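You operate a simulated robot arm through the tools that you are given. There is no shell and no other tool. Be economical: measure what you need, move in short steps, check, and stop when the job is done.

The job below is to be done with a simulated robot arm. You get a single attempt, and the scene is never put back.

## Task
Put the green test vial from the island bench on top of the white wash cup and the purple test vial on top of the spare valve seat. Put the clear weighing cup from the lower shelf of the extraction bench on the ribbed drainer. Take the open core tin and put it on the airing rack. Stack the moisture tin labelled "meadow" from the island bench on top of the moisture tin that says "orchard". Put the white sample bag from the island bench on the green sorting tray. Take the standard cup with the smallest size on its label from the island bench and put it on the shelf under the sink. Put one of the check masses from the island bench on the peg drip rack. Any order will do. Set down upright: sample bag, standard cup.

The check looks at the end state, three seconds after you hand in, the way a careful person would. Anything else that was tipped, shoved, dropped, spilled or broken makes it a failure.

## Robot
A 7-joint arm with a two-finger gripper on a trunk, on a base that drives. Base frame: it is fixed to the floor where the robot stands at the start and does not move with it; the origin is under the middle of the robot, x ahead of it, y to its left, z up; the surface under the hand at the start is at about z = 811. Units: mm, rad, N and s.
With the tool pointing down near the work surface it reaches from about 300 to 740 mm from the robot's upright axis, wherever it stands. Its first joint turns from -2.897 to 2.897 rad. Places, roughly: airing rack (25x17 cm) [-1900, 1000, 860]; check mass [2250, 0, 750]; green sorting tray [1750, 0, 750]; moisture tin [1500, 0, 750]; open core tin (8x8x6 cm) [1400, 0, 800]; peg drip rack (36x15 cm) [1060, -1740, 900]; ribbed drainer [1800, -1900, 900]; sample bag [1500, -250, 750]; shelf under the sink [1100, -1900, 400]; spare valve seat (8x6x4 cm) [700, -100, 800]; standard cup [2250, -250, 750]; test vial [750, 0, 750]; weighing cup [500, 750, 500]; white wash cup (7x7x8 cm) [1100, -100, 800]. Payload 2.94 kg.
The tool frame sits at the grasp point between the pads (the TCP): z along the fingers, y along the line on which they close. The tips reach 30 mm beyond it. The gripper opens to 138 mm. The gripper's body begins 109 mm behind the TCP.
Orientation is that of the tool frame in the base frame, as a unit quaternion [w, x, y, z]. With the fingers straight down and closing along the base's y, the tool's x points along the base's -x, its y along +y and its z along -z.

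## Interface
- The arm moves only by the tool arm_command. Its argument "series" is text: rows parted by semicolons, each of 7 numbers parted by spaces: the shift along the tool's x, y, z in units of 50 mm (1.0 is 50 mm), then the turn, a rotation vector about the tool's x, y, z in units of 8 degrees (1.0 is 8 degrees), then the closure in counts, from 0 (fully open) to 255 (shut). In form: tx ty tz ax ay az gripper; .... A call has 1 to 8 rows; each row shifts and turns the commanded pose from where the row before left it, along the tool's axes as they then stand. A call with a number of a shift or a turn outside -1 to 1 is refused whole. Rows are played at 5 a second. More than 50 mm and 0.15 rad between two rows, or a gripper value outside its range, and nothing of the call is played. A pose out of reach is approached as far as the arm can. The call stops where the force on the tool passes 40 N (or 10 N more than at its start, if that is more) or the arm is blocked; 0.2 s more then pass. The fingers move at their own pace and stop on an object; they squeeze with about 38 N. The grip force told is the motor's: it shows also when the fingers shut on nothing. Time passes only in rows, and 0.2 s behind the last, so rows that do not move let the fingers close. It gives the time, the measured TCP pose, the force on the tool (base axes), the opening and the grip force at its end, in the units of the frame above (readings bear some noise), with the torque about the TCP (base axes, N m) and any sound that the robot's microphone picked up, and new pictures: "views" is both (left out), scene, wrist or none.
- Cameras (640 x 400 px; columns grow to the right, rows downward): "scene" is now at [-0.3, 138.6, 1467.5]; the picture's right is [0.06, -1.00, 0.00], its down [-0.71, -0.04, -0.70] and it looks along [0.70, 0.04, -0.72] (base axes); focal length 259 px, centre (320, 200). "wrist" rides on the gripper at [71, 19, -146] in the tool frame; the picture's right is [-0.26, 0.96, 0.00], its down [-0.85, -0.23, -0.48] and it looks along [-0.46, -0.12, 0.88] (tool axes); focal length 280 px, centre (320, 200).
- lift_body(by): slides the trunk up (or, below 0, down) by that many mm; the arm and the scene camera ride with it, the base frame stays. It gives what a move gives, with no picture.
- base_move(legs): drives the robot by 1 to 6 legs, each [ahead, left, turn to the left] in mm, mm and rad, along the robot's own axes; the way and the turn of a leg run together, so that a leg with both is an arc; at most 1500 mm and 3.142 rad a leg. The arm and the cameras ride along, it lands a little off, and it stops where it bumps. It gives what a move gives, and a new picture of the scene camera.
- pan_tilt(pan, tilt): turns the head with the scene camera to pan (to the left, within 1.501 rad either way) and tilt (down, from -0.506 to 1.204), counted from straight ahead of the robot. It gives what a move gives, and a new picture of the scene camera.
- probe_pixels(camera, pixels): there is no depth. For up to 12 entries [column, row, z] of the newest picture of that camera ("zoom" is the newest enlarged one), the place [x, y] in the base frame at which the ray of that pixel passes the height z, good to about 2 mm. The clock stands still meanwhile.
- inspect(camera, box): a new picture of the part [left, top, right, bottom] of that camera's present view, enlarged. The clock stands still meanwhile.
- close_job(): hands the job in; it is judged then, once.

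Go step by step. Measure first, check grasps and placings, and put right what went wrong. The budget is 322 turns and 360 pictures, counting those below and the enlarged ones. Unless the task says otherwise, let go and move clear before handing in, and close with one line.

The tools are called after "Request:" as name(argument=value, ...) on one line, values as JSON. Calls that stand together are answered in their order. arm_command: Moves the arm, as the interface text tells. Its arguments: {"type":"object","properties":{"series":{"type":"string"},"views":{"type":"string","enum":["both","scene","wrist","none"]}},"required":["series"]} The other tools are called the same way: lift_body (by) slides the trunk up or down; base_move (legs) drives the base; pan_tilt (pan, tilt) turns the head that bears the scene camera; probe_pixels (camera, pixels) gives the place at which the rays of pixels pass given heights; inspect (camera, box) takes an enlarged picture of a part of a camera's view; close_job () hands the job in.

At the start:

```text
time: 0.0
eef_pos: [367.6, 208.0, 1238.5]
tcp_rot: [-0.001, 0.0, 1.0, 0.0]
contact_force: [-0.7, -1.4, -0.1]
ft_torque: [0.01, -0.03, -0.02]
opening: 137.9
grip_force: 0.0
trunk travel left (down, up): [-325.0, 129.0]
robot x, y, heading: [-2.1, -1.5, 0.001]
head pan, tilt: [0.061, 0.798]
```

scene: 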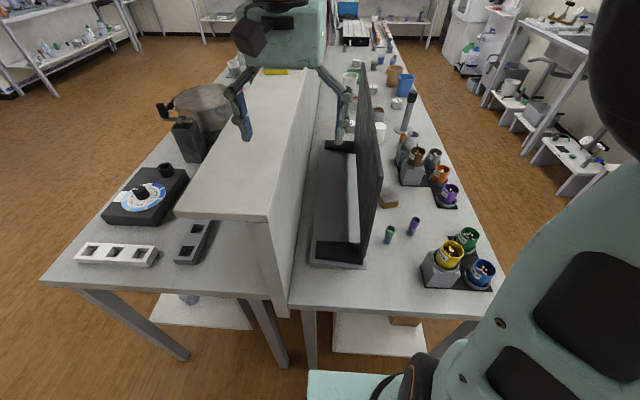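
wrist: 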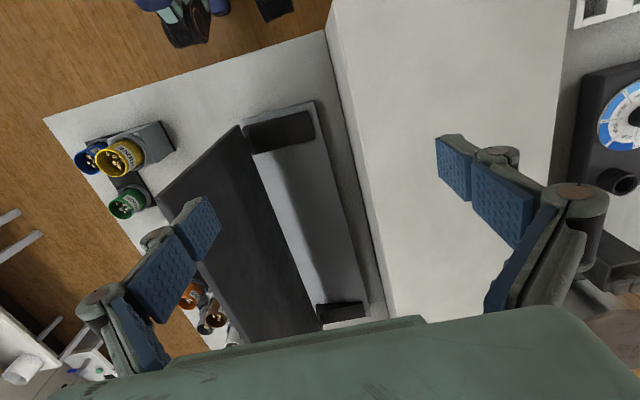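

The scene picture shows the island bench ahead with vials near (390,235) and (413,226). I'll zoom in to survey the bench first.

Request:
inspect(camera="scene", box=[300, 120, 500, 300])

Request:
inspect(camera="scene", box=[320, 0, 480, 120])

Request:
inspect(camera="scene", box=[440, 0, 640, 200])

```text
2.22 times, centred on (400, 210) of scene
```

zoom: 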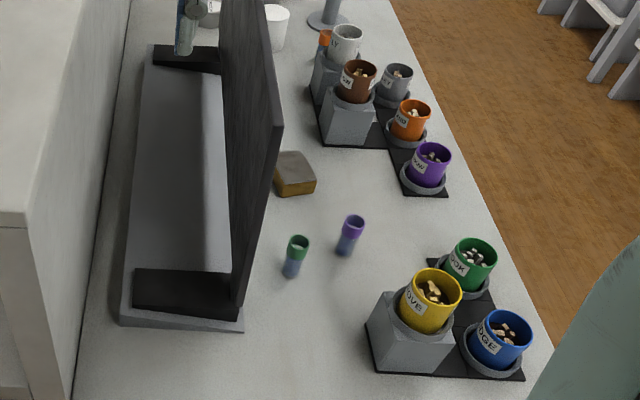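

```text
3.33 times, centred on (400, 60) of scene
```

zoom: 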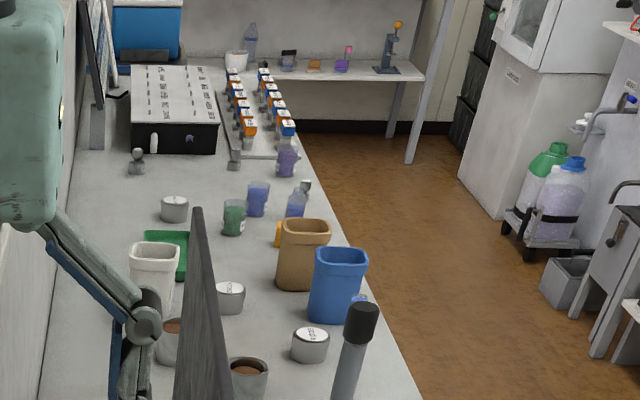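

```text
2.00 times, centred on (540, 100) of scene
```

zoom: 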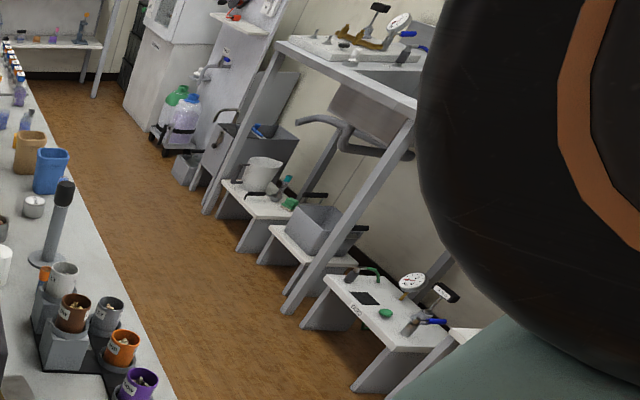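

Vials, the yellow-brown block (likely valve seat), white cup, tins and bags are visible. I'll probe bench edges and landmarks.

Request:
probe_pixels(camera="scene", pixels=[[497, 318, 750], [505, 300, 750], [430, 105, 750], [388, 240, 750], [411, 232, 750], [389, 202, 750], [380, 133, 750], [301, 312, 750], [41, 283, 750], [413, 30, 750]])

Request:
pan_tilt(pan=-0.7, tilt=0.5)

Request:
pan_tilt(pan=0.9, tilt=0.5)

```text
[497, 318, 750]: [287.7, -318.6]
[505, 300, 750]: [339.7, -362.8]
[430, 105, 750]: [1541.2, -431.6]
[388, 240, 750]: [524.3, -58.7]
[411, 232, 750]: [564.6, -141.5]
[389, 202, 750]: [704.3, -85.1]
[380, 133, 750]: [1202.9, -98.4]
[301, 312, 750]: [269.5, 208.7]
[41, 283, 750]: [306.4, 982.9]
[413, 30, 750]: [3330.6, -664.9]
```

```text
time: 1.1
eef_pos: [367.8, 207.8, 1238.3]
tcp_rot: [0.0, 0.0, 1.0, 0.0]
contact_force: [0.4, 0.3, -0.1]
ft_torque: [0.02, 0.0, -0.02]
opening: 138.1
grip_force: 0.1
trunk travel left (down, up): [-325.0, 129.0]
robot x, y, heading: [-0.7, 3.9, -0.002]
head pan, tilt: [-0.7, 0.499]
```

scene: 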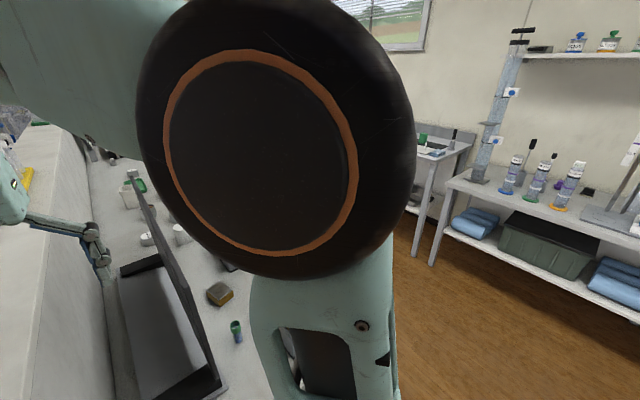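

```text
time: 2.8
eef_pos: [368.0, 207.7, 1239.5]
tcp_rot: [0.0, 0.0, 1.0, 0.0]
contact_force: [-0.5, 0.7, -0.4]
ft_torque: [0.04, 0.01, -0.01]
opening: 137.9
grip_force: 0.1
trunk travel left (down, up): [-325.0, 129.0]
robot x, y, heading: [0.8, -4.2, -0.006]
head pan, tilt: [0.901, 0.499]
```

scene: 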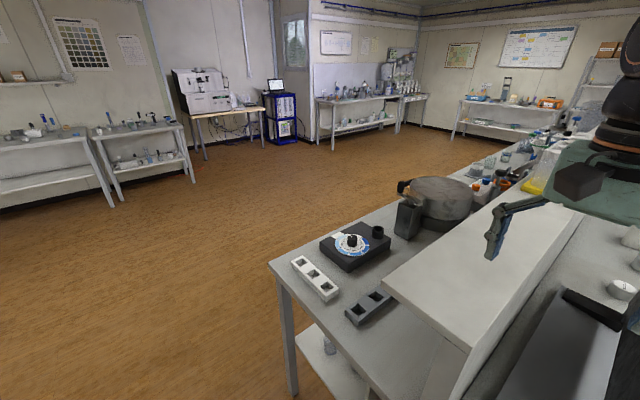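

The vials lie around (524..565, -59..-141), and the right bench edge is at y≈-370. I'll back off and drive to the right aisle, turning to face the bench.

Request:
base_move(legs=[[-200, 0, 0], [0, -850, 0], [900, 0, 0], [0, 0, 1.571]])

Request:
pan_tilt(pan=0.0, tilt=0.85)

```text
time: 20.3
eef_pos: [533.8, -502.1, 1239.8]
tcp_rot: [-0.001, -0.699, 0.715, 0.0]
contact_force: [-0.2, 0.8, -0.1]
ft_torque: [0.02, 0.01, 0.0]
opening: 137.8
grip_force: 0.0
trunk travel left (down, up): [-325.0, 129.0]
robot x, y, heading: [734.4, -872.7, 1.552]
head pan, tilt: [0.901, 0.499]
```

scene: 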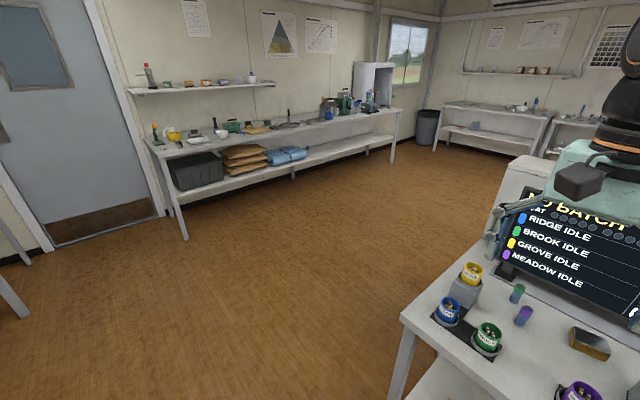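

```text
time: 21.5
eef_pos: [533.6, -502.1, 1239.1]
tcp_rot: [0.0, -0.699, 0.715, 0.0]
contact_force: [-0.4, -0.9, -0.7]
ft_torque: [-0.01, 0.01, -0.01]
opening: 138.0
grip_force: 0.1
trunk travel left (down, up): [-325.0, 129.0]
robot x, y, heading: [730.7, -871.7, 1.547]
head pan, tilt: [0.0, 0.85]
```

scene: 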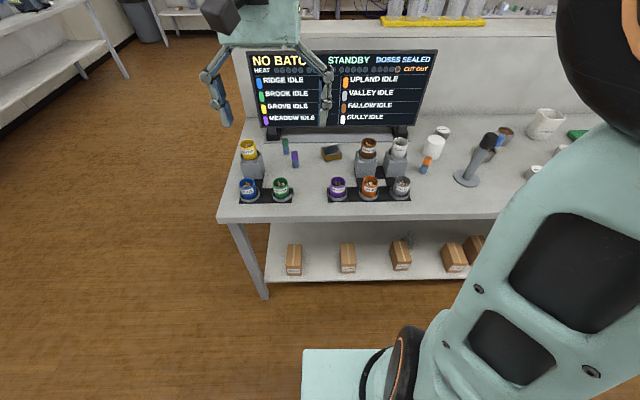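

The bench is now seen frontally with the vials at (285,147),(295,160). Zooming on the work area.

Request:
inspect(camera="scene", box=[220, 120, 420, 240])

Request:
inspect(camera="scene", box=[400, 90, 600, 210])

Request:
probe_pixels(camera="scene", pixels=[[218, 222, 750], [218, 222, 811], [284, 155, 811], [284, 155, 750], [297, 169, 811], [297, 169, 750], [500, 215, 811], [500, 215, 750], [331, 160, 811], [331, 160, 750], [432, 160, 811], [425, 173, 811]])

```text
3.20 times, centred on (320, 180) of scene
```

zoom: 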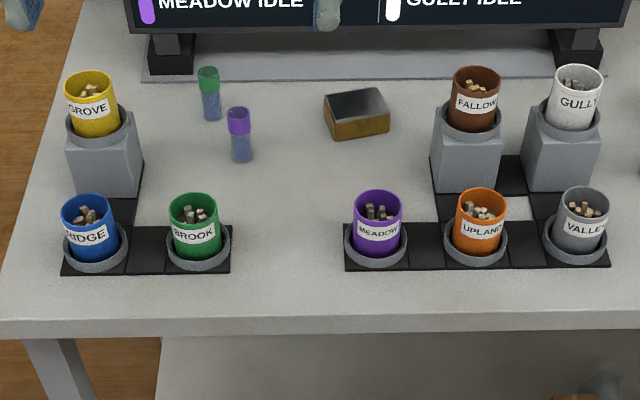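

```text
3.20 times, centred on (500, 150) of scene
```

zoom: 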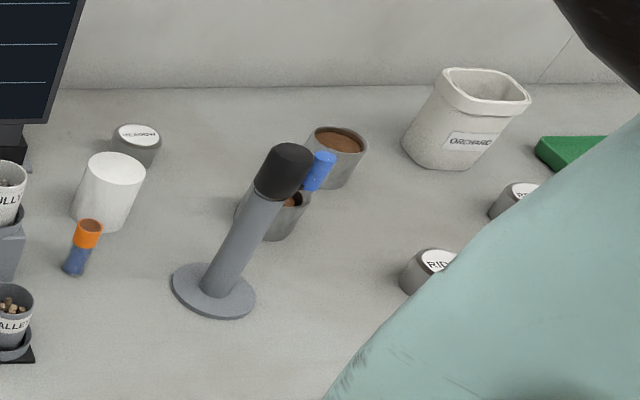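

```text
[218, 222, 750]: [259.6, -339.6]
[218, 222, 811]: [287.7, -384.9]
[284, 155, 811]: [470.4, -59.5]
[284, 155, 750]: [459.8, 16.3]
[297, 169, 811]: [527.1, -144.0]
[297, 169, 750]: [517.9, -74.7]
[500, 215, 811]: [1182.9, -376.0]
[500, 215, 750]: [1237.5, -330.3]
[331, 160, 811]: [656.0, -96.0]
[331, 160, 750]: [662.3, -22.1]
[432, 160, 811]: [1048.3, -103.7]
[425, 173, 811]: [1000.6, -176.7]
```

Comparing the two views, bench top is z≈811; green vial ≈(470,-55), purple ≈(527,-144). Driving closer to bring the vials into reach.

Request:
base_move(legs=[[0, 190, 0.024], [140, 0, 0]])

Request:
inspect(camera="scene", box=[220, 120, 420, 245])

```text
time: 24.7
eef_pos: [338.3, -365.1, 1238.3]
tcp_rot: [0.0, -0.706, 0.708, 0.0]
contact_force: [-0.3, 0.3, -0.5]
ft_torque: [-0.04, 0.02, 0.02]
opening: 138.2
grip_force: 0.0
trunk travel left (down, up): [-325.0, 129.0]
robot x, y, heading: [546.3, -736.6, 1.57]
head pan, tilt: [0.0, 0.85]
```

scene: 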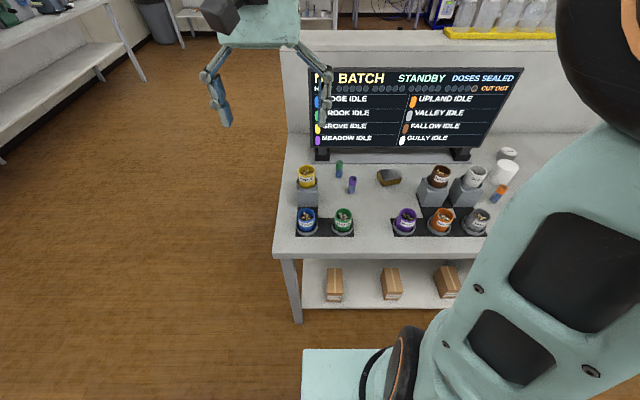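

```text
3.20 times, centred on (320, 182) of scene
```

zoom: 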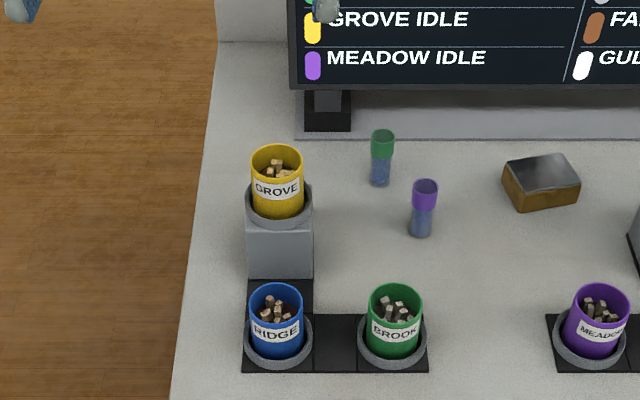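

Vials seen clearly in zoom: green base (380,183), purple base (421,234). Probing precise spots.

Request:
probe_pixels(camera="zoom", pixels=[[380, 178, 811], [382, 136, 861], [382, 136, 871], [382, 136, 881], [421, 228, 811], [425, 186, 861], [425, 186, 871], [425, 186, 881], [541, 200, 811], [540, 165, 851], [300, 138, 815], [345, 92, 870]])

```text
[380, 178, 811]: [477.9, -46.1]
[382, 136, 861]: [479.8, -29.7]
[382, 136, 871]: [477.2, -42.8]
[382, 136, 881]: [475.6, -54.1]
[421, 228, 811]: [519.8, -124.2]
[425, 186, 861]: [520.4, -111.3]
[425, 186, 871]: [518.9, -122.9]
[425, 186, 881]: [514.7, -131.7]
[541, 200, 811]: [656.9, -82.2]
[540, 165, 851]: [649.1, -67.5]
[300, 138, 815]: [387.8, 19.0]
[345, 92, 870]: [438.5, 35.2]
```

Green ≈(478,-46), purple ≈(519,-124), both ~62 tall. Moving the hand above the green vial.

Request:
arm_command(series="-0.911 -0.4 0 0 0 0 126;-0.911 -0.4 0 0 0 0 126;-0.911 -0.4 0 0 0 0 126;-0.911 -0.4 0 0 0 0 126;-0.911 -0.4 0 0 0 0 126;-0.911 -0.4 0 0 0 0 126;-0.911 -0.4 0 0 0 0 126", views="none")

Request:
arm_command(series="0 0 1 0 0 0 126;0 0 1 0 0 0 126;0 0 1 0 0 0 126;0 0 1 0 0 0 126;0 0 1 0 0 0 126;0 0 0.8 0 0 0 126", views="both")

```text
time: 26.3
eef_pos: [477.4, -107.9, 1214.3]
tcp_rot: [-0.002, -0.706, 0.708, 0.0]
contact_force: [1.4, 1.3, -0.9]
ft_torque: [-0.09, 0.12, 0.01]
opening: 70.0
grip_force: 0.0
out of reach, approached as far as the arm can: row 6, 7
trunk travel left (down, up): [-325.0, 129.0]
robot x, y, heading: [546.8, -734.4, 1.569]
head pan, tilt: [0.0, 0.85]
```

```text
time: 27.7
eef_pos: [475.1, -106.3, 926.5]
tcp_rot: [-0.001, -0.707, 0.707, 0.0]
contact_force: [-0.5, -0.5, 0.5]
ft_torque: [-0.01, 0.02, 0.03]
opening: 69.8
grip_force: 0.1
trunk travel left (down, up): [-325.0, 129.0]
robot x, y, heading: [544.9, -736.1, 1.57]
head pan, tilt: [0.0, 0.85]
```

scene: 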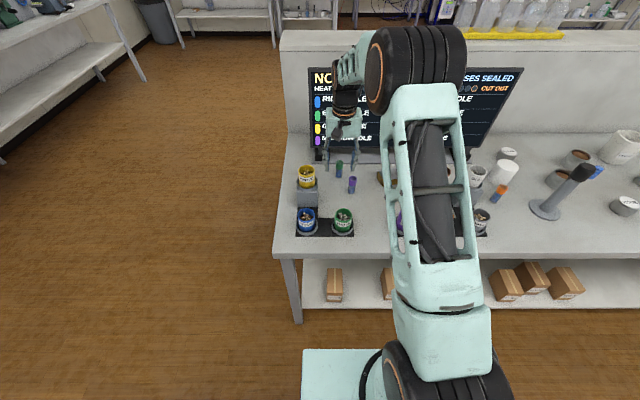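
wrist: 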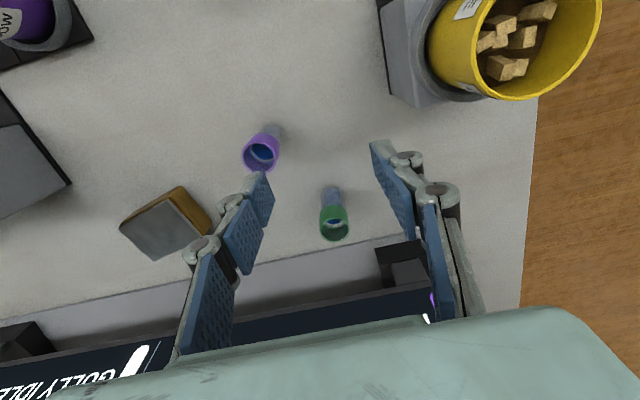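

Wrist view shows the green vial mouth at (334,228) between the fingers. Probing it for a cross check.

Request:
probe_pixels(camera="wrist", pixels=[[334, 227, 873], [331, 190, 811], [260, 153, 873], [273, 130, 811], [160, 245, 851], [400, 345, 880]])

```text
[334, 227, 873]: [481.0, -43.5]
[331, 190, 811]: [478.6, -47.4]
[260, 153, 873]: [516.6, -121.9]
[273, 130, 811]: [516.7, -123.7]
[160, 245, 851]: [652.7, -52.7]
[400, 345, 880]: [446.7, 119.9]
```

Green at (480,-45), agreeing. Moving over it and descending, then closing.

Request:
arm_command(series="-0.61 -0.05 0 0 0 0 126;-0.61 -0.05 0 0 0 0 126;0 0 0.8 0 0 0 126;0 0 0.72 0 0 0 126;0 0 0 0 0 0 126", views="wrist")

```text
time: 28.9
eef_pos: [480.9, -44.1, 854.7]
tcp_rot: [0.001, -0.706, 0.708, 0.001]
contact_force: [0.5, -0.6, 0.5]
ft_torque: [-0.04, -0.01, -0.02]
opening: 69.8
grip_force: 0.0
trunk travel left (down, up): [-325.0, 129.0]
robot x, y, heading: [545.3, -733.2, 1.571]
head pan, tilt: [0.0, 0.85]
```

wrist: 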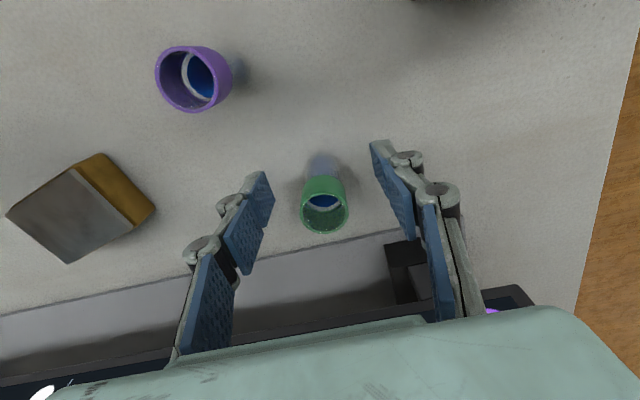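

The mouth at (323,208) matches the TCP projection. Closing.

Request:
arm_command(series="0 0 0.1 0 0 0 255;0 0 0 0 0 0 255;0 0 0 0 0 0 255;0 0 0 0 0 0 255", views="none")

Request:
arm_command(series="0 0 -1 0 0 0 255;0 0 -1 0 0 0 255;0 0 -1 0 0 0 255", views="wrist")

```text
time: 29.9
eef_pos: [480.1, -44.0, 848.4]
tcp_rot: [0.0, -0.706, 0.708, 0.0]
contact_force: [-0.3, -0.5, 0.4]
ft_torque: [0.02, 0.0, 0.01]
opening: 24.3
grip_force: 30.4
trunk travel left (down, up): [-325.0, 129.0]
robot x, y, heading: [543.1, -735.4, 1.565]
head pan, tilt: [0.0, 0.85]
```

```text
time: 30.7
eef_pos: [478.6, -43.4, 998.7]
tcp_rot: [-0.001, -0.707, 0.708, 0.0]
contact_force: [0.0, 0.2, -0.9]
ft_torque: [0.0, 0.03, 0.02]
opening: 24.6
grip_force: 29.8
trunk travel left (down, up): [-325.0, 129.0]
robot x, y, heading: [544.0, -730.5, 1.566]
head pan, tilt: [0.0, 0.85]
```

wrist: 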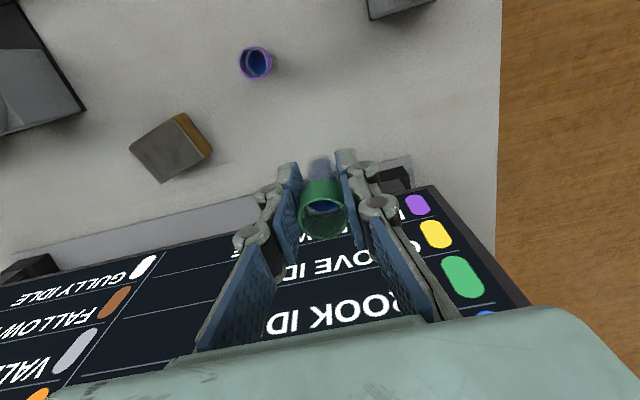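

Green vial held (opening 24). Retracting, raising, and driving right toward the wash cup.

Request:
arm_command(series="0.7 0 -0.7 0 0 0 255;0.7 0 -0.7 0 0 0 255;0.7 0 -0.7 0 0 0 255;1 0 0 0 0 0 255;1 0 0 0 0 0 255", views="none")

Request:
base_move(legs=[[0, -440, 0.0]])

Request:
inspect(camera="scene", box=[240, 100, 480, 250])

```text
time: 31.9
eef_pos: [480.3, -251.1, 1104.8]
tcp_rot: [-0.001, 0.708, -0.706, 0.0]
contact_force: [-0.5, 0.3, -0.3]
ft_torque: [0.01, 0.01, -0.03]
opening: 24.5
grip_force: 30.2
trunk travel left (down, up): [-325.0, 129.0]
robot x, y, heading: [541.0, -737.0, 1.568]
head pan, tilt: [0.0, 0.85]
```

```text
time: 36.3
eef_pos: [917.4, -249.7, 1104.3]
tcp_rot: [0.001, 0.711, -0.703, 0.0]
contact_force: [-0.4, 0.9, -0.3]
ft_torque: [-0.02, 0.02, -0.03]
opening: 24.7
grip_force: 30.0
trunk travel left (down, up): [-325.0, 129.0]
robot x, y, heading: [984.5, -733.4, 1.582]
head pan, tilt: [0.0, 0.85]
```

scene: 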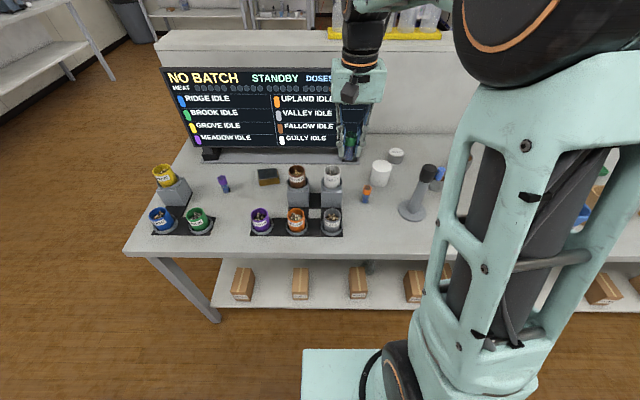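

```text
2.67 times, centred on (360, 175) of scene
```

zoom: 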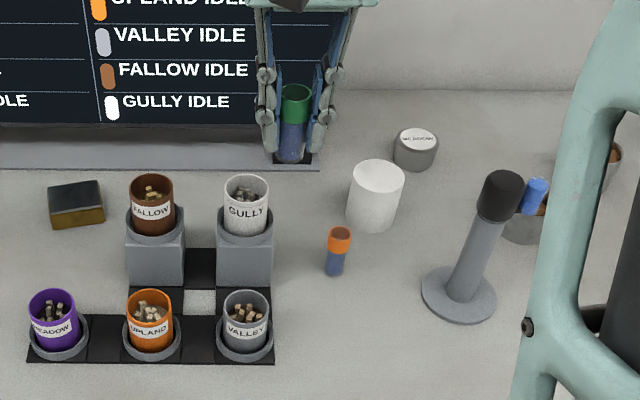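

Request:
probe_pixels(camera="zoom", pixels=[[377, 177, 891], [370, 222, 811], [416, 140, 846], [340, 234, 873], [335, 268, 811], [460, 295, 815], [503, 180, 1000], [503, 180, 950], [76, 188, 851], [503, 210, 980]])

```text
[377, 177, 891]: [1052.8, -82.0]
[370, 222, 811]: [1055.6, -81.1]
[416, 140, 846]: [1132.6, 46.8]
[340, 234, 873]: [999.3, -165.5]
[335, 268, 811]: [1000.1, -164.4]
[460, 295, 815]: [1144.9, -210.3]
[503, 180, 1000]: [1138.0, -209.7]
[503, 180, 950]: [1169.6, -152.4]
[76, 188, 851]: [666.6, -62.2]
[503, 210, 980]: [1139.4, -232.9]
```

Wash cup top centre ≈(1053,-82), z≈891; stand at (1145,-210) stays clear. Moving above the cup.

Request:
arm_command(series="-0.666 -0.551 0 0 0 0 255;-0.666 -0.551 0 0 0 0 255;-0.666 -0.551 0 0 0 0 255;-0.666 -0.551 0 0 0 0 255;-0.666 -0.551 0 0 0 0 255;0 0 0.9 0 0 0 255;0 0 0.9 0 0 0 255;0 0 0.9 0 0 0 255", views="both")

```text
time: 38.1
eef_pos: [1052.5, -79.6, 968.6]
tcp_rot: [0.0, 0.711, -0.703, 0.001]
contact_force: [-0.4, -0.1, -0.2]
ft_torque: [0.01, -0.04, 0.01]
opening: 24.7
grip_force: 29.3
trunk travel left (down, up): [-325.0, 129.0]
robot x, y, heading: [992.6, -732.1, 1.58]
head pan, tilt: [0.0, 0.85]
```

scene: 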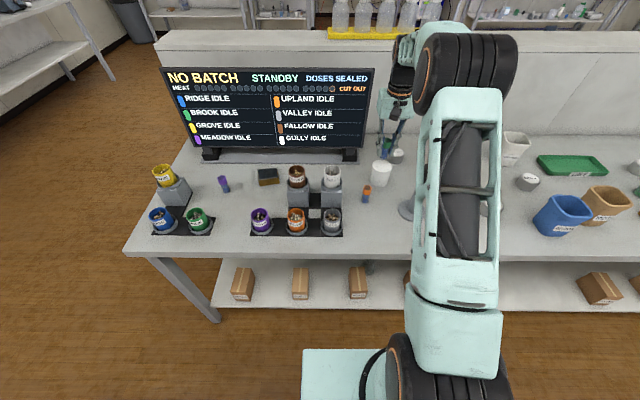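
wrist: 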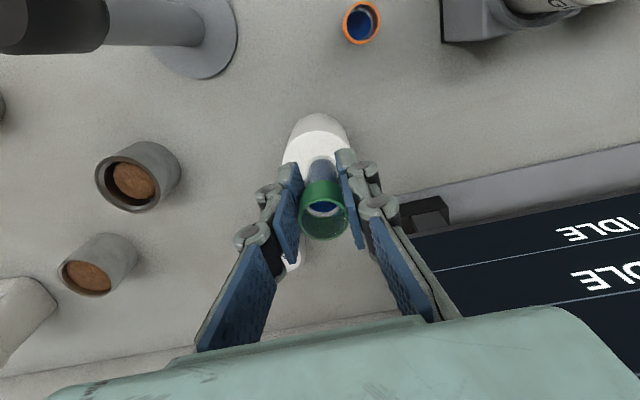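

Vial is over the cup; checking alignment with a zoom.

Request:
inspect(camera="wrist", box=[240, 80, 400, 280])

```text
2.00 times, centred on (320, 180) of wrist
```

zoom: 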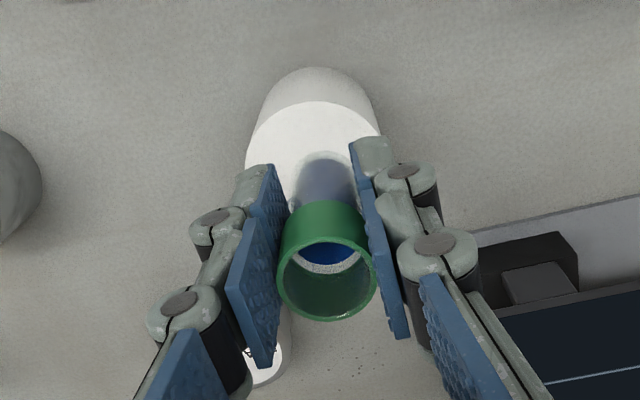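

Request:
probe_pixels(camera="zoom", pixels=[[315, 102, 891], [246, 168, 891], [383, 145, 891]])

```text
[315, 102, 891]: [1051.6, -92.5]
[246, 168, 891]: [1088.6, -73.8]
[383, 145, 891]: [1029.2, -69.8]
```

Request:
probe_pixels(camera="zoom", pixels=[[320, 67, 811], [320, 67, 821], [315, 102, 881], [255, 130, 811], [378, 115, 811], [265, 350, 846]])

Request:
probe_pixels(camera="wrist", pixels=[[361, 22, 873], [318, 131, 891], [320, 113, 811]])

Request:
inspect(camera="scene", box=[340, 120, 420, 220])

```text
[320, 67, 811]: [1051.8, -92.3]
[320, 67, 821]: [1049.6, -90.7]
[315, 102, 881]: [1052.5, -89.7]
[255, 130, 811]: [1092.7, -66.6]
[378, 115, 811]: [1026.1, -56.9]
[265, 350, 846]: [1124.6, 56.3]
```

```text
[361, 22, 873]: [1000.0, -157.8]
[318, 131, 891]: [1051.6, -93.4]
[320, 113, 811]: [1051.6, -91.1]
```

```text
4.00 times, centred on (380, 170) of scene
```

zoom: 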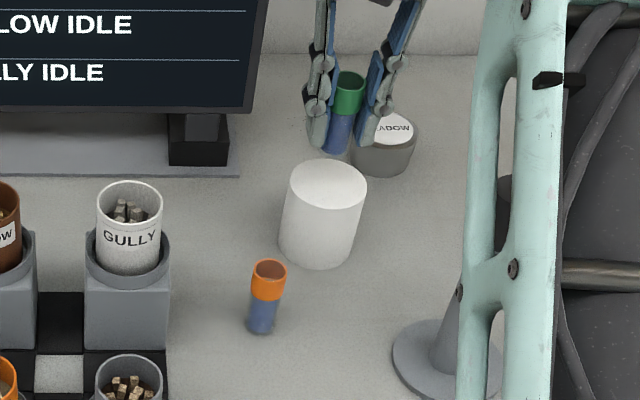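

Request:
probe_pixels(camera="zoom", pixels=[[328, 159, 891], [325, 209, 891], [328, 184, 891], [316, 269, 811], [286, 185, 891], [368, 184, 891], [268, 267, 873], [262, 332, 811]])

```text
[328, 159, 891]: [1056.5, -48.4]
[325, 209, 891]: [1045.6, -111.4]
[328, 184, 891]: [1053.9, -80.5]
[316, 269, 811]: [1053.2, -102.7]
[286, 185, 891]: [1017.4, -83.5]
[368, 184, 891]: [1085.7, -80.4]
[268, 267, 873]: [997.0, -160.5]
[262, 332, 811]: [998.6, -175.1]
```

Cup centre is about (1053,-66) with top 881–891. Shifting 14 mm forward and descending gently.

Request:
arm_command(series="-0.27 0 0 0 0 0 255;0 0 0.4 0 0 0 255;0 0 0.28 0 0 0 255;0 0 0 0 0 0 255", views="wrist")

Request:
inspect(camera="scene", box=[340, 120, 420, 220])

```text
time: 39.1
eef_pos: [1052.4, -66.4, 935.0]
tcp_rot: [0.0, 0.711, -0.704, 0.0]
contact_force: [0.1, -0.5, 0.4]
ft_torque: [0.01, -0.02, 0.03]
opening: 24.4
grip_force: 30.3
trunk travel left (down, up): [-325.0, 129.0]
robot x, y, heading: [990.0, -731.3, 1.582]
head pan, tilt: [0.0, 0.85]
```

wrist: 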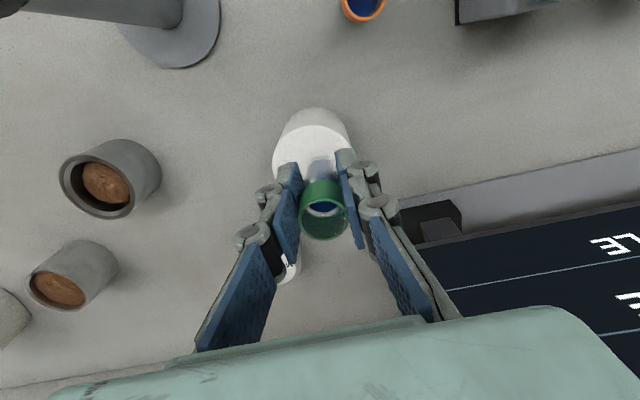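

```text
4.00 times, centred on (380, 170) of scene
```

zoom: 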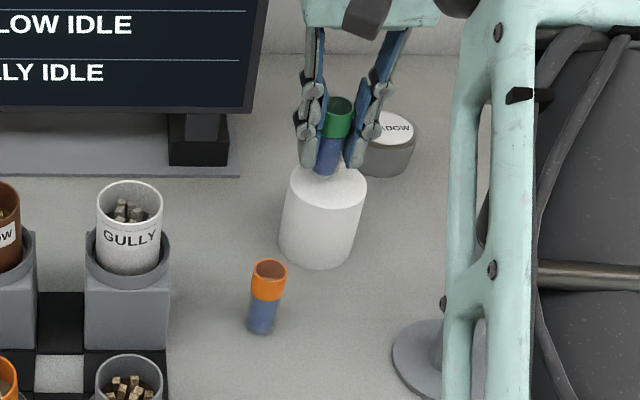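

Vial bottom heads to the middle of the cup top. Lowering in small steps.

Request:
arm_command(series="0 0 0.08 0 0 0 255;0 0 0.08 0 0 0 255;0 0 0 0 0 0 255", views="none")

```text
time: 39.9
eef_pos: [1053.5, -66.1, 927.0]
tcp_rot: [0.0, 0.71, -0.704, 0.001]
contact_force: [0.1, 0.2, -0.3]
ft_torque: [0.03, 0.03, 0.0]
opening: 24.6
grip_force: 30.0
trunk travel left (down, up): [-325.0, 129.0]
robot x, y, heading: [992.4, -732.4, 1.584]
head pan, tilt: [0.0, 0.85]
```

Request:
arm_command(series="0 0 0.06 0 0 0 255;0 0 0.06 0 0 0 255;0 0 0 0 0 0 255", views="none")

```text
time: 40.7
eef_pos: [1054.5, -67.0, 922.5]
tcp_rot: [-0.002, 0.711, -0.703, -0.002]
contact_force: [1.1, 2.4, 9.9]
ft_torque: [0.15, -0.01, -0.04]
opening: 24.8
grip_force: 29.7
trunk travel left (down, up): [-325.0, 129.0]
robot x, y, heading: [989.2, -732.4, 1.581]
head pan, tilt: [0.0, 0.85]
```

Contact (10 N upward) at z 922. Releasing and lifting.

Request:
arm_command(series="0 0 -0.04 0 0 0 255;0 0 0 0 0 0 150;0 0 0 0 0 0 150;0 0 0 0 0 0 150;0 0 -0.5 0 0 0 150;0 0 -1 0 0 0 150;0 0 -1 0 0 0 150", views="both")

Request:
inspect(camera="scene", box=[340, 120, 420, 220])

```text
time: 42.3
eef_pos: [1053.8, -67.6, 1048.5]
tcp_rot: [0.0, 0.71, -0.704, 0.0]
contact_force: [-0.3, -0.2, 0.5]
ft_torque: [0.01, 0.03, 0.0]
opening: 56.8
grip_force: 0.1
trunk travel left (down, up): [-325.0, 129.0]
robot x, y, heading: [988.3, -731.5, 1.587]
head pan, tilt: [0.0, 0.85]
```

scene: 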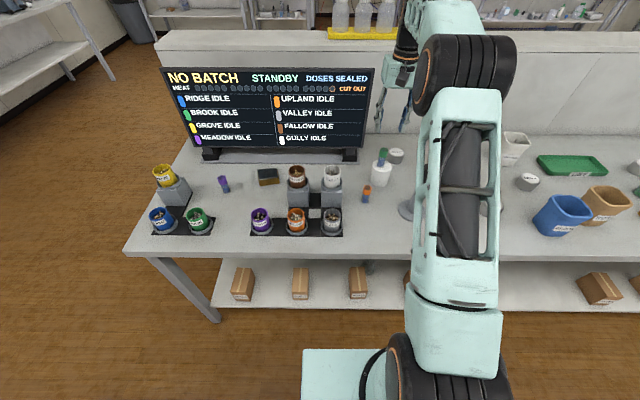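
wrist: 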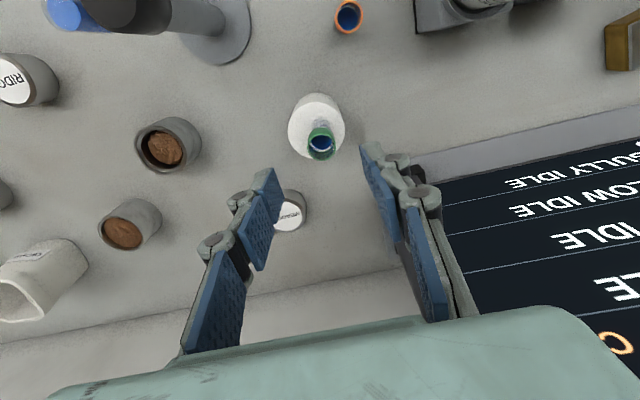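

```text
4.00 times, centred on (380, 170) of scene
```

zoom: 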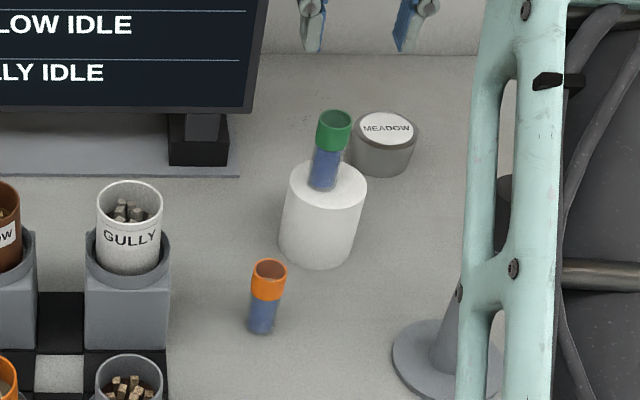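

Green vial stands on the wash cup. Retracting and driving back left for the purple vial.

Request:
arm_command(series="0.8 0 -0.5 0 0 0 150;0.8 0 -0.5 0 0 0 150;1 0 0 0 0 0 150;1 0 0 0 0 0 150", views="none")

Request:
base_move(legs=[[0, 415, -0.012]])

Request:
inspect(camera="scene", box=[300, 120, 460, 220])

```text
time: 43.3
eef_pos: [1058.0, -246.4, 1095.3]
tcp_rot: [-0.001, 0.711, -0.703, -0.001]
contact_force: [0.0, 0.3, -0.7]
ft_torque: [0.02, -0.01, 0.01]
opening: 56.9
grip_force: 0.0
trunk travel left (down, up): [-325.0, 129.0]
robot x, y, heading: [990.5, -731.6, 1.581]
head pan, tilt: [0.0, 0.85]
```

```text
time: 47.6
eef_pos: [650.5, -246.5, 1096.8]
tcp_rot: [0.0, -0.704, 0.711, 0.001]
contact_force: [0.8, -0.5, 0.3]
ft_torque: [-0.01, 0.0, -0.01]
opening: 56.9
grip_force: 0.1
trunk travel left (down, up): [-325.0, 129.0]
robot x, y, heading: [570.6, -731.6, 1.557]
head pan, tilt: [0.0, 0.85]
```

scene: 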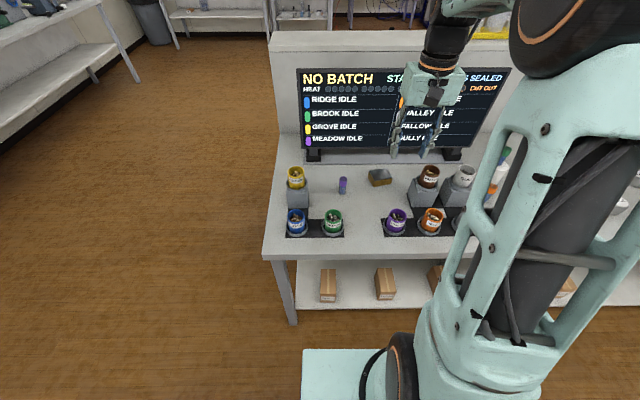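

```text
4.00 times, centred on (380, 170) of scene
```

zoom: 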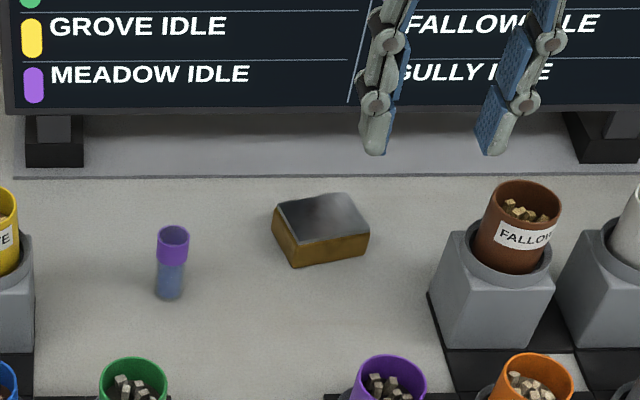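

Request:
probe_pixels(camera="zoom", pixels=[[173, 234, 873], [169, 290, 811], [277, 210, 851], [349, 194, 851], [369, 232, 851], [296, 244, 851], [300, 265, 811], [370, 252, 811], [273, 230, 811]])

```text
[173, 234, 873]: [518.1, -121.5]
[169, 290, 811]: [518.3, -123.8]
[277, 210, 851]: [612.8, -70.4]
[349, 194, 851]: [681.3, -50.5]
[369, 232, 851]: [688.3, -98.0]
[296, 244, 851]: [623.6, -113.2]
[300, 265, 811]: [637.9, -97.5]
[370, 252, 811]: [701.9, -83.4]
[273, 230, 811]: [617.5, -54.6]
```

Purple at (518,-122). Moving above it and descending partway.

Request:
arm_command(series="-0.61 0.668 0 0 0 0 126;-0.61 0.668 0 0 0 0 126;-0.61 0.668 0 0 0 0 126;-0.61 0.668 0 0 0 0 126;0 0 1 0 0 0 126;0 0 1 0 0 0 126;0 0 1 0 0 0 126;0 0 0.3 0 0 0 126", views="wrist")

```text
time: 49.4
eef_pos: [517.4, -120.9, 932.0]
tcp_rot: [0.0, -0.703, 0.711, 0.0]
contact_force: [-0.1, 0.9, 0.1]
ft_torque: [-0.02, 0.01, -0.03]
opening: 69.7
grip_force: 0.1
trunk travel left (down, up): [-325.0, 129.0]
robot x, y, heading: [572.1, -735.7, 1.556]
head pan, tilt: [0.0, 0.85]
```

wrist: 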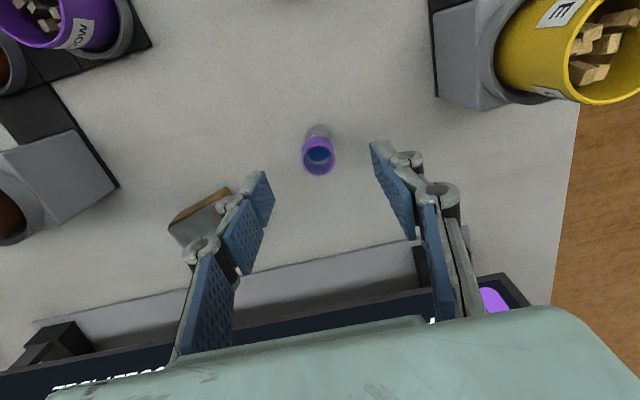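

Vial centered; checking clearance to the yellow cup on the right.

Request:
probe_pixels(camera="wrist", pixels=[[318, 156, 873], [495, 60, 900], [495, 60, 940], [600, 104, 900], [600, 104, 940], [170, 230, 836], [215, 243, 836], [231, 188, 811]])

```text
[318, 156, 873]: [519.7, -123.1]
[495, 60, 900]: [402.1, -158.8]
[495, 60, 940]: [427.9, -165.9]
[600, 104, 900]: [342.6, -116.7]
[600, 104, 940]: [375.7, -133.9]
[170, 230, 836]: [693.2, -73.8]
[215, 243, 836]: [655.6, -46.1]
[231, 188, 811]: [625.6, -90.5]
```

Request:
arm_command(series="0.04 -0.04 0.85 0 0 0 126;0 0 0.81 0 0 0 126;0 0 0 0 0 0 126;0 0 0 0 0 0 255;0 0 0 0 0 0 255;0 0 0 0 0 0 255;0 0 0 0 0 0 255", views="none")

Request:
arm_command(series="0 0 -1 0 0 0 255;0 0 -1 0 0 0 255;0.5 0 0 0 0 0 255;1 0 0 0 0 0 255", views="wrist")

```text
time: 51.0
eef_pos: [522.9, -124.9, 847.5]
tcp_rot: [0.0, -0.703, 0.711, 0.0]
contact_force: [0.1, -0.8, 0.4]
ft_torque: [0.0, -0.02, 0.0]
opening: 24.5
grip_force: 29.9
trunk travel left (down, up): [-325.0, 129.0]
robot x, y, heading: [567.7, -733.3, 1.557]
head pan, tilt: [0.0, 0.85]
```

```text
time: 52.0
eef_pos: [524.5, -202.3, 948.2]
tcp_rot: [0.0, -0.703, 0.711, 0.0]
contact_force: [1.2, 1.1, -0.6]
ft_torque: [-0.01, 0.01, -0.01]
opening: 24.6
grip_force: 29.7
trunk travel left (down, up): [-325.0, 129.0]
robot x, y, heading: [571.0, -735.1, 1.561]
head pan, tilt: [0.0, 0.85]
```

wrist: 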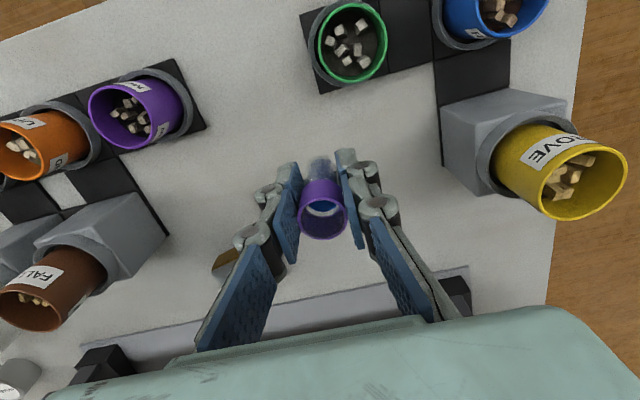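

Purple held. Moving toward the seat to view it from the wrist.

Request:
arm_command(series="0 -0.8 -0.4 0 0 0 255;0 -0.9 0 0 0 0 255;-0.2 -0.95 0 0 0 0 255", views="wrist")

Request:
inspect(camera="wrist", box=[240, 120, 400, 220])

```text
time: 52.8
eef_pos: [651.8, -190.8, 969.5]
tcp_rot: [-0.001, -0.703, 0.712, -0.001]
contact_force: [-0.6, -0.1, -0.4]
ft_torque: [0.0, -0.01, 0.04]
opening: 24.7
grip_force: 30.0
trunk travel left (down, up): [-325.0, 129.0]
robot x, y, heading: [572.0, -735.2, 1.563]
head pan, tilt: [0.0, 0.85]
```

wrist: 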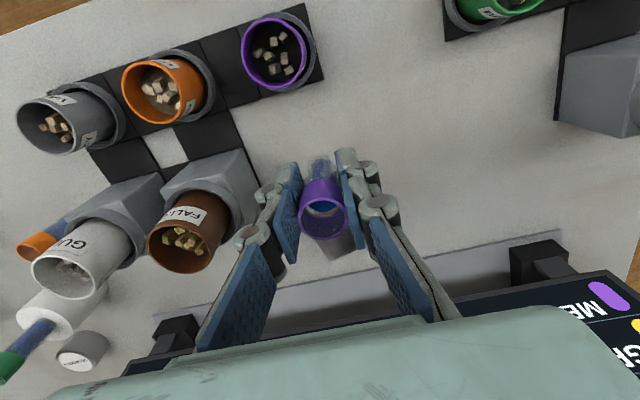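

```text
4.00 times, centred on (320, 170) of wrist
```

zoom: 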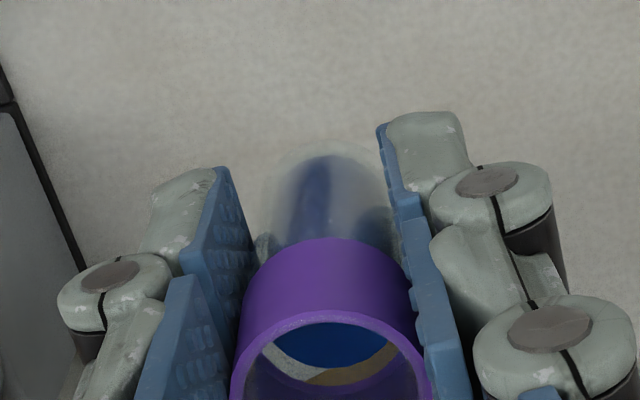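

Request:
arm_command(series="-0.8 0 0 0 0 0 255;-0.8 0 0 0 0 0 255", views="wrist")

Request:
inspect(camera="wrist", box=[240, 80, 440, 205])

Request:
inspect(camera="scene", box=[340, 140, 440, 210])

```text
time: 53.4
eef_pos: [657.5, -110.2, 967.2]
tcp_rot: [0.0, -0.703, 0.712, -0.001]
contact_force: [0.0, -0.4, 0.3]
ft_torque: [-0.05, -0.03, -0.02]
opening: 24.3
grip_force: 29.9
trunk travel left (down, up): [-325.0, 129.0]
robot x, y, heading: [572.9, -731.2, 1.558]
head pan, tilt: [0.0, 0.85]
```

wrist: 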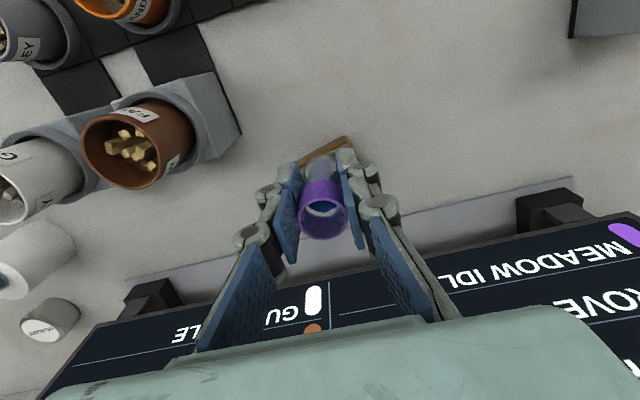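

```text
3.20 times, centred on (340, 142) of wrist
```

zoom: 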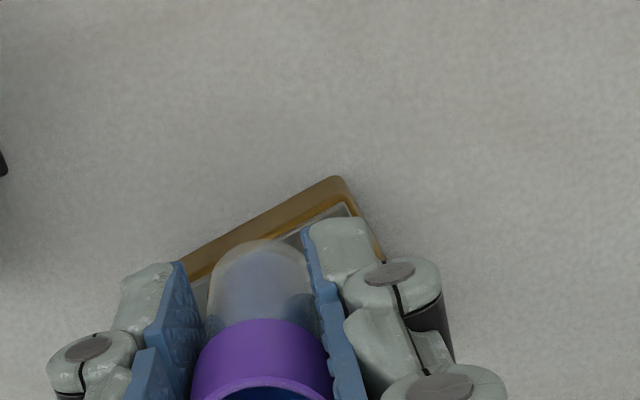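

```text
5.71 times, centred on (390, 175) of scene
```

zoom: 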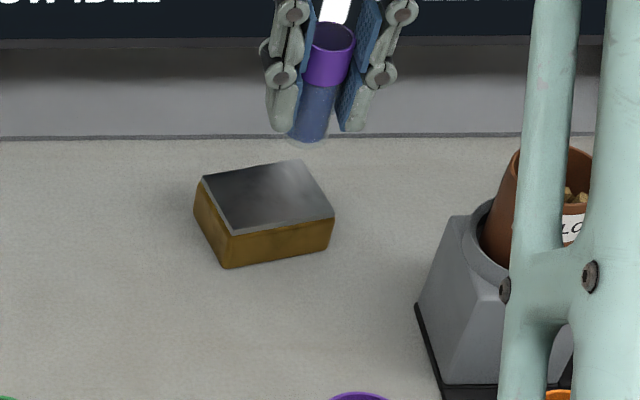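

Request:
probe_pixels(camera="zoom", pixels=[[223, 268, 811], [330, 250, 811], [194, 212, 811], [232, 235, 840], [232, 235, 850], [334, 214, 840], [203, 177, 840], [298, 160, 840], [334, 214, 850], [203, 177, 850], [298, 160, 850]])

Request:
probe_pixels(camera="wrist", pixels=[[347, 137, 811], [349, 145, 840], [349, 145, 850]])

```text
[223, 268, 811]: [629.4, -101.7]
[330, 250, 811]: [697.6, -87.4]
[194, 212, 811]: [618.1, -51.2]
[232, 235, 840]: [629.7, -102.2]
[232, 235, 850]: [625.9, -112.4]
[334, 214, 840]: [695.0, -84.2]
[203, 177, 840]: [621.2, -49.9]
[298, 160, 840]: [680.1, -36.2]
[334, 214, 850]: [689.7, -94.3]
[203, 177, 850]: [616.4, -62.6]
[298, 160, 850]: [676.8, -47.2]
```

```text
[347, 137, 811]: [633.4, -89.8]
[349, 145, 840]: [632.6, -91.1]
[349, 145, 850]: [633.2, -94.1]
```

Seat top z≈840, centre ≈(657,-66). Moving over it and lowering.

Request:
arm_command(series="-0.88 0 0 0 0 0 255;0 0 0.8 0 0 0 255;0 0 0.8 0 0 0 255;0 0 0 0 0 0 255", views="wrist")

Request:
inspect(camera="scene", box=[340, 140, 440, 210])

Request:
inspect(camera="wrist", box=[240, 80, 440, 205])

```text
time: 54.4
eef_pos: [656.3, -66.0, 889.9]
tcp_rot: [0.0, -0.703, 0.712, 0.0]
contact_force: [0.4, 0.2, -0.5]
ft_torque: [-0.02, -0.01, 0.01]
opening: 24.4
grip_force: 29.9
trunk travel left (down, up): [-325.0, 129.0]
robot x, y, heading: [566.6, -733.5, 1.558]
head pan, tilt: [0.0, 0.85]
```

wrist: 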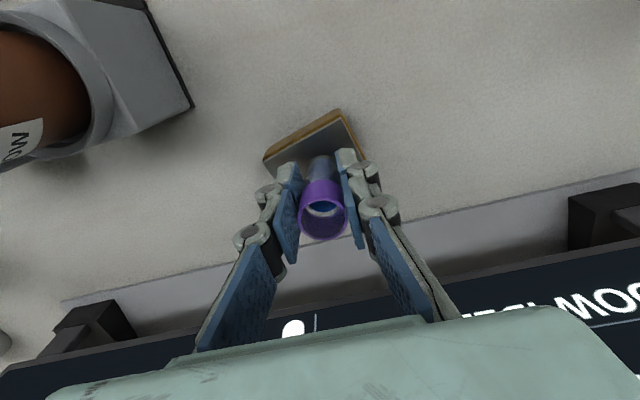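

```text
5.71 times, centred on (390, 175) of scene
```

zoom: 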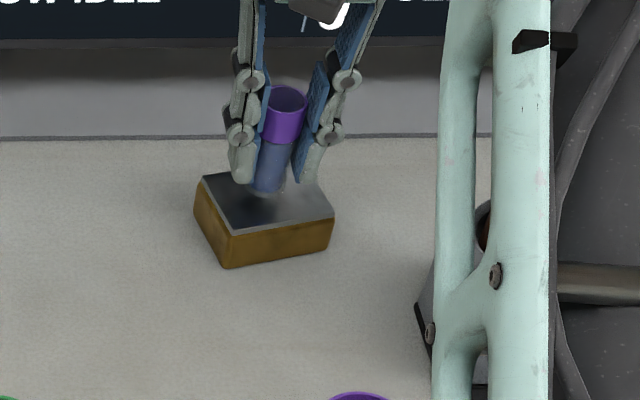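

```text
3.20 times, centred on (340, 142) of wrist
```

zoom: 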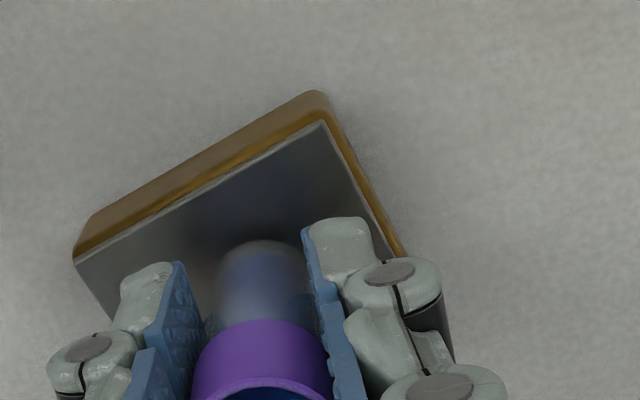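

Alignment is centred on the seat. Lowering to contact.

Request:
arm_command(series="0 0 0.1 0 0 0 255;0 0 0.1 0 0 0 255;0 0 0 0 0 0 255", views="none")

Request:
arm_command(series="0 0 0.04 0 0 0 255;0 0 0.04 0 0 0 255;0 0 0 0 0 0 255", views="none")

```text
time: 55.2
eef_pos: [654.9, -66.2, 882.1]
tcp_rot: [0.002, -0.703, 0.712, 0.002]
contact_force: [1.3, -0.3, 11.2]
ft_torque: [-0.02, -0.06, 0.01]
opening: 24.6
grip_force: 29.9
trunk travel left (down, up): [-325.0, 129.0]
robot x, y, heading: [567.2, -734.3, 1.559]
head pan, tilt: [0.0, 0.85]
```

```text
time: 56.0
eef_pos: [654.3, -67.1, 877.3]
tcp_rot: [0.002, -0.703, 0.711, 0.001]
contact_force: [1.1, 2.0, 19.9]
ft_torque: [0.25, -0.03, -0.05]
opening: 24.5
grip_force: 30.1
trunk travel left (down, up): [-325.0, 129.0]
robot x, y, heading: [569.8, -734.0, 1.56]
head pan, tilt: [0.0, 0.85]
```

Contact made. Backing off pressure and releasing.

Request:
arm_command(series="0 0 -0.08 0 0 0 255;0 0 0 0 0 0 150;0 0 0 0 0 0 150;0 0 0 0 0 0 150;0 0 -0.5 0 0 0 150;0 0 -1 0 0 0 150;0 0 -1 0 0 0 150", views="none")

Request:
inspect(camera="scene", box=[340, 140, 440, 210])

```text
time: 57.6
eef_pos: [655.6, -68.6, 1008.3]
tcp_rot: [0.0, -0.702, 0.712, 0.0]
contact_force: [0.5, -0.8, -0.2]
ft_torque: [0.01, 0.0, 0.01]
opening: 57.1
grip_force: 0.1
trunk travel left (down, up): [-325.0, 129.0]
robot x, y, heading: [571.3, -735.1, 1.558]
head pan, tilt: [0.0, 0.85]
```

```text
5.71 times, centred on (390, 175) of scene
```

zoom: 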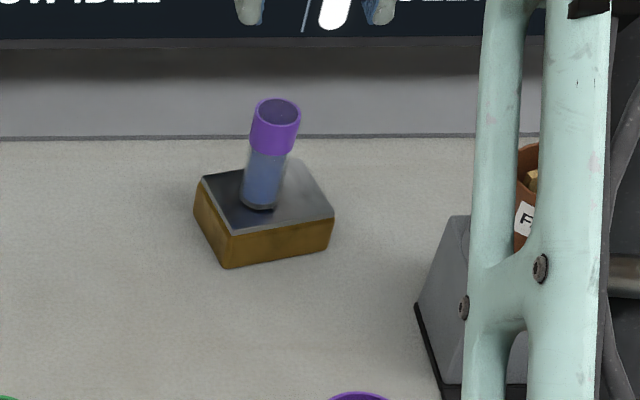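

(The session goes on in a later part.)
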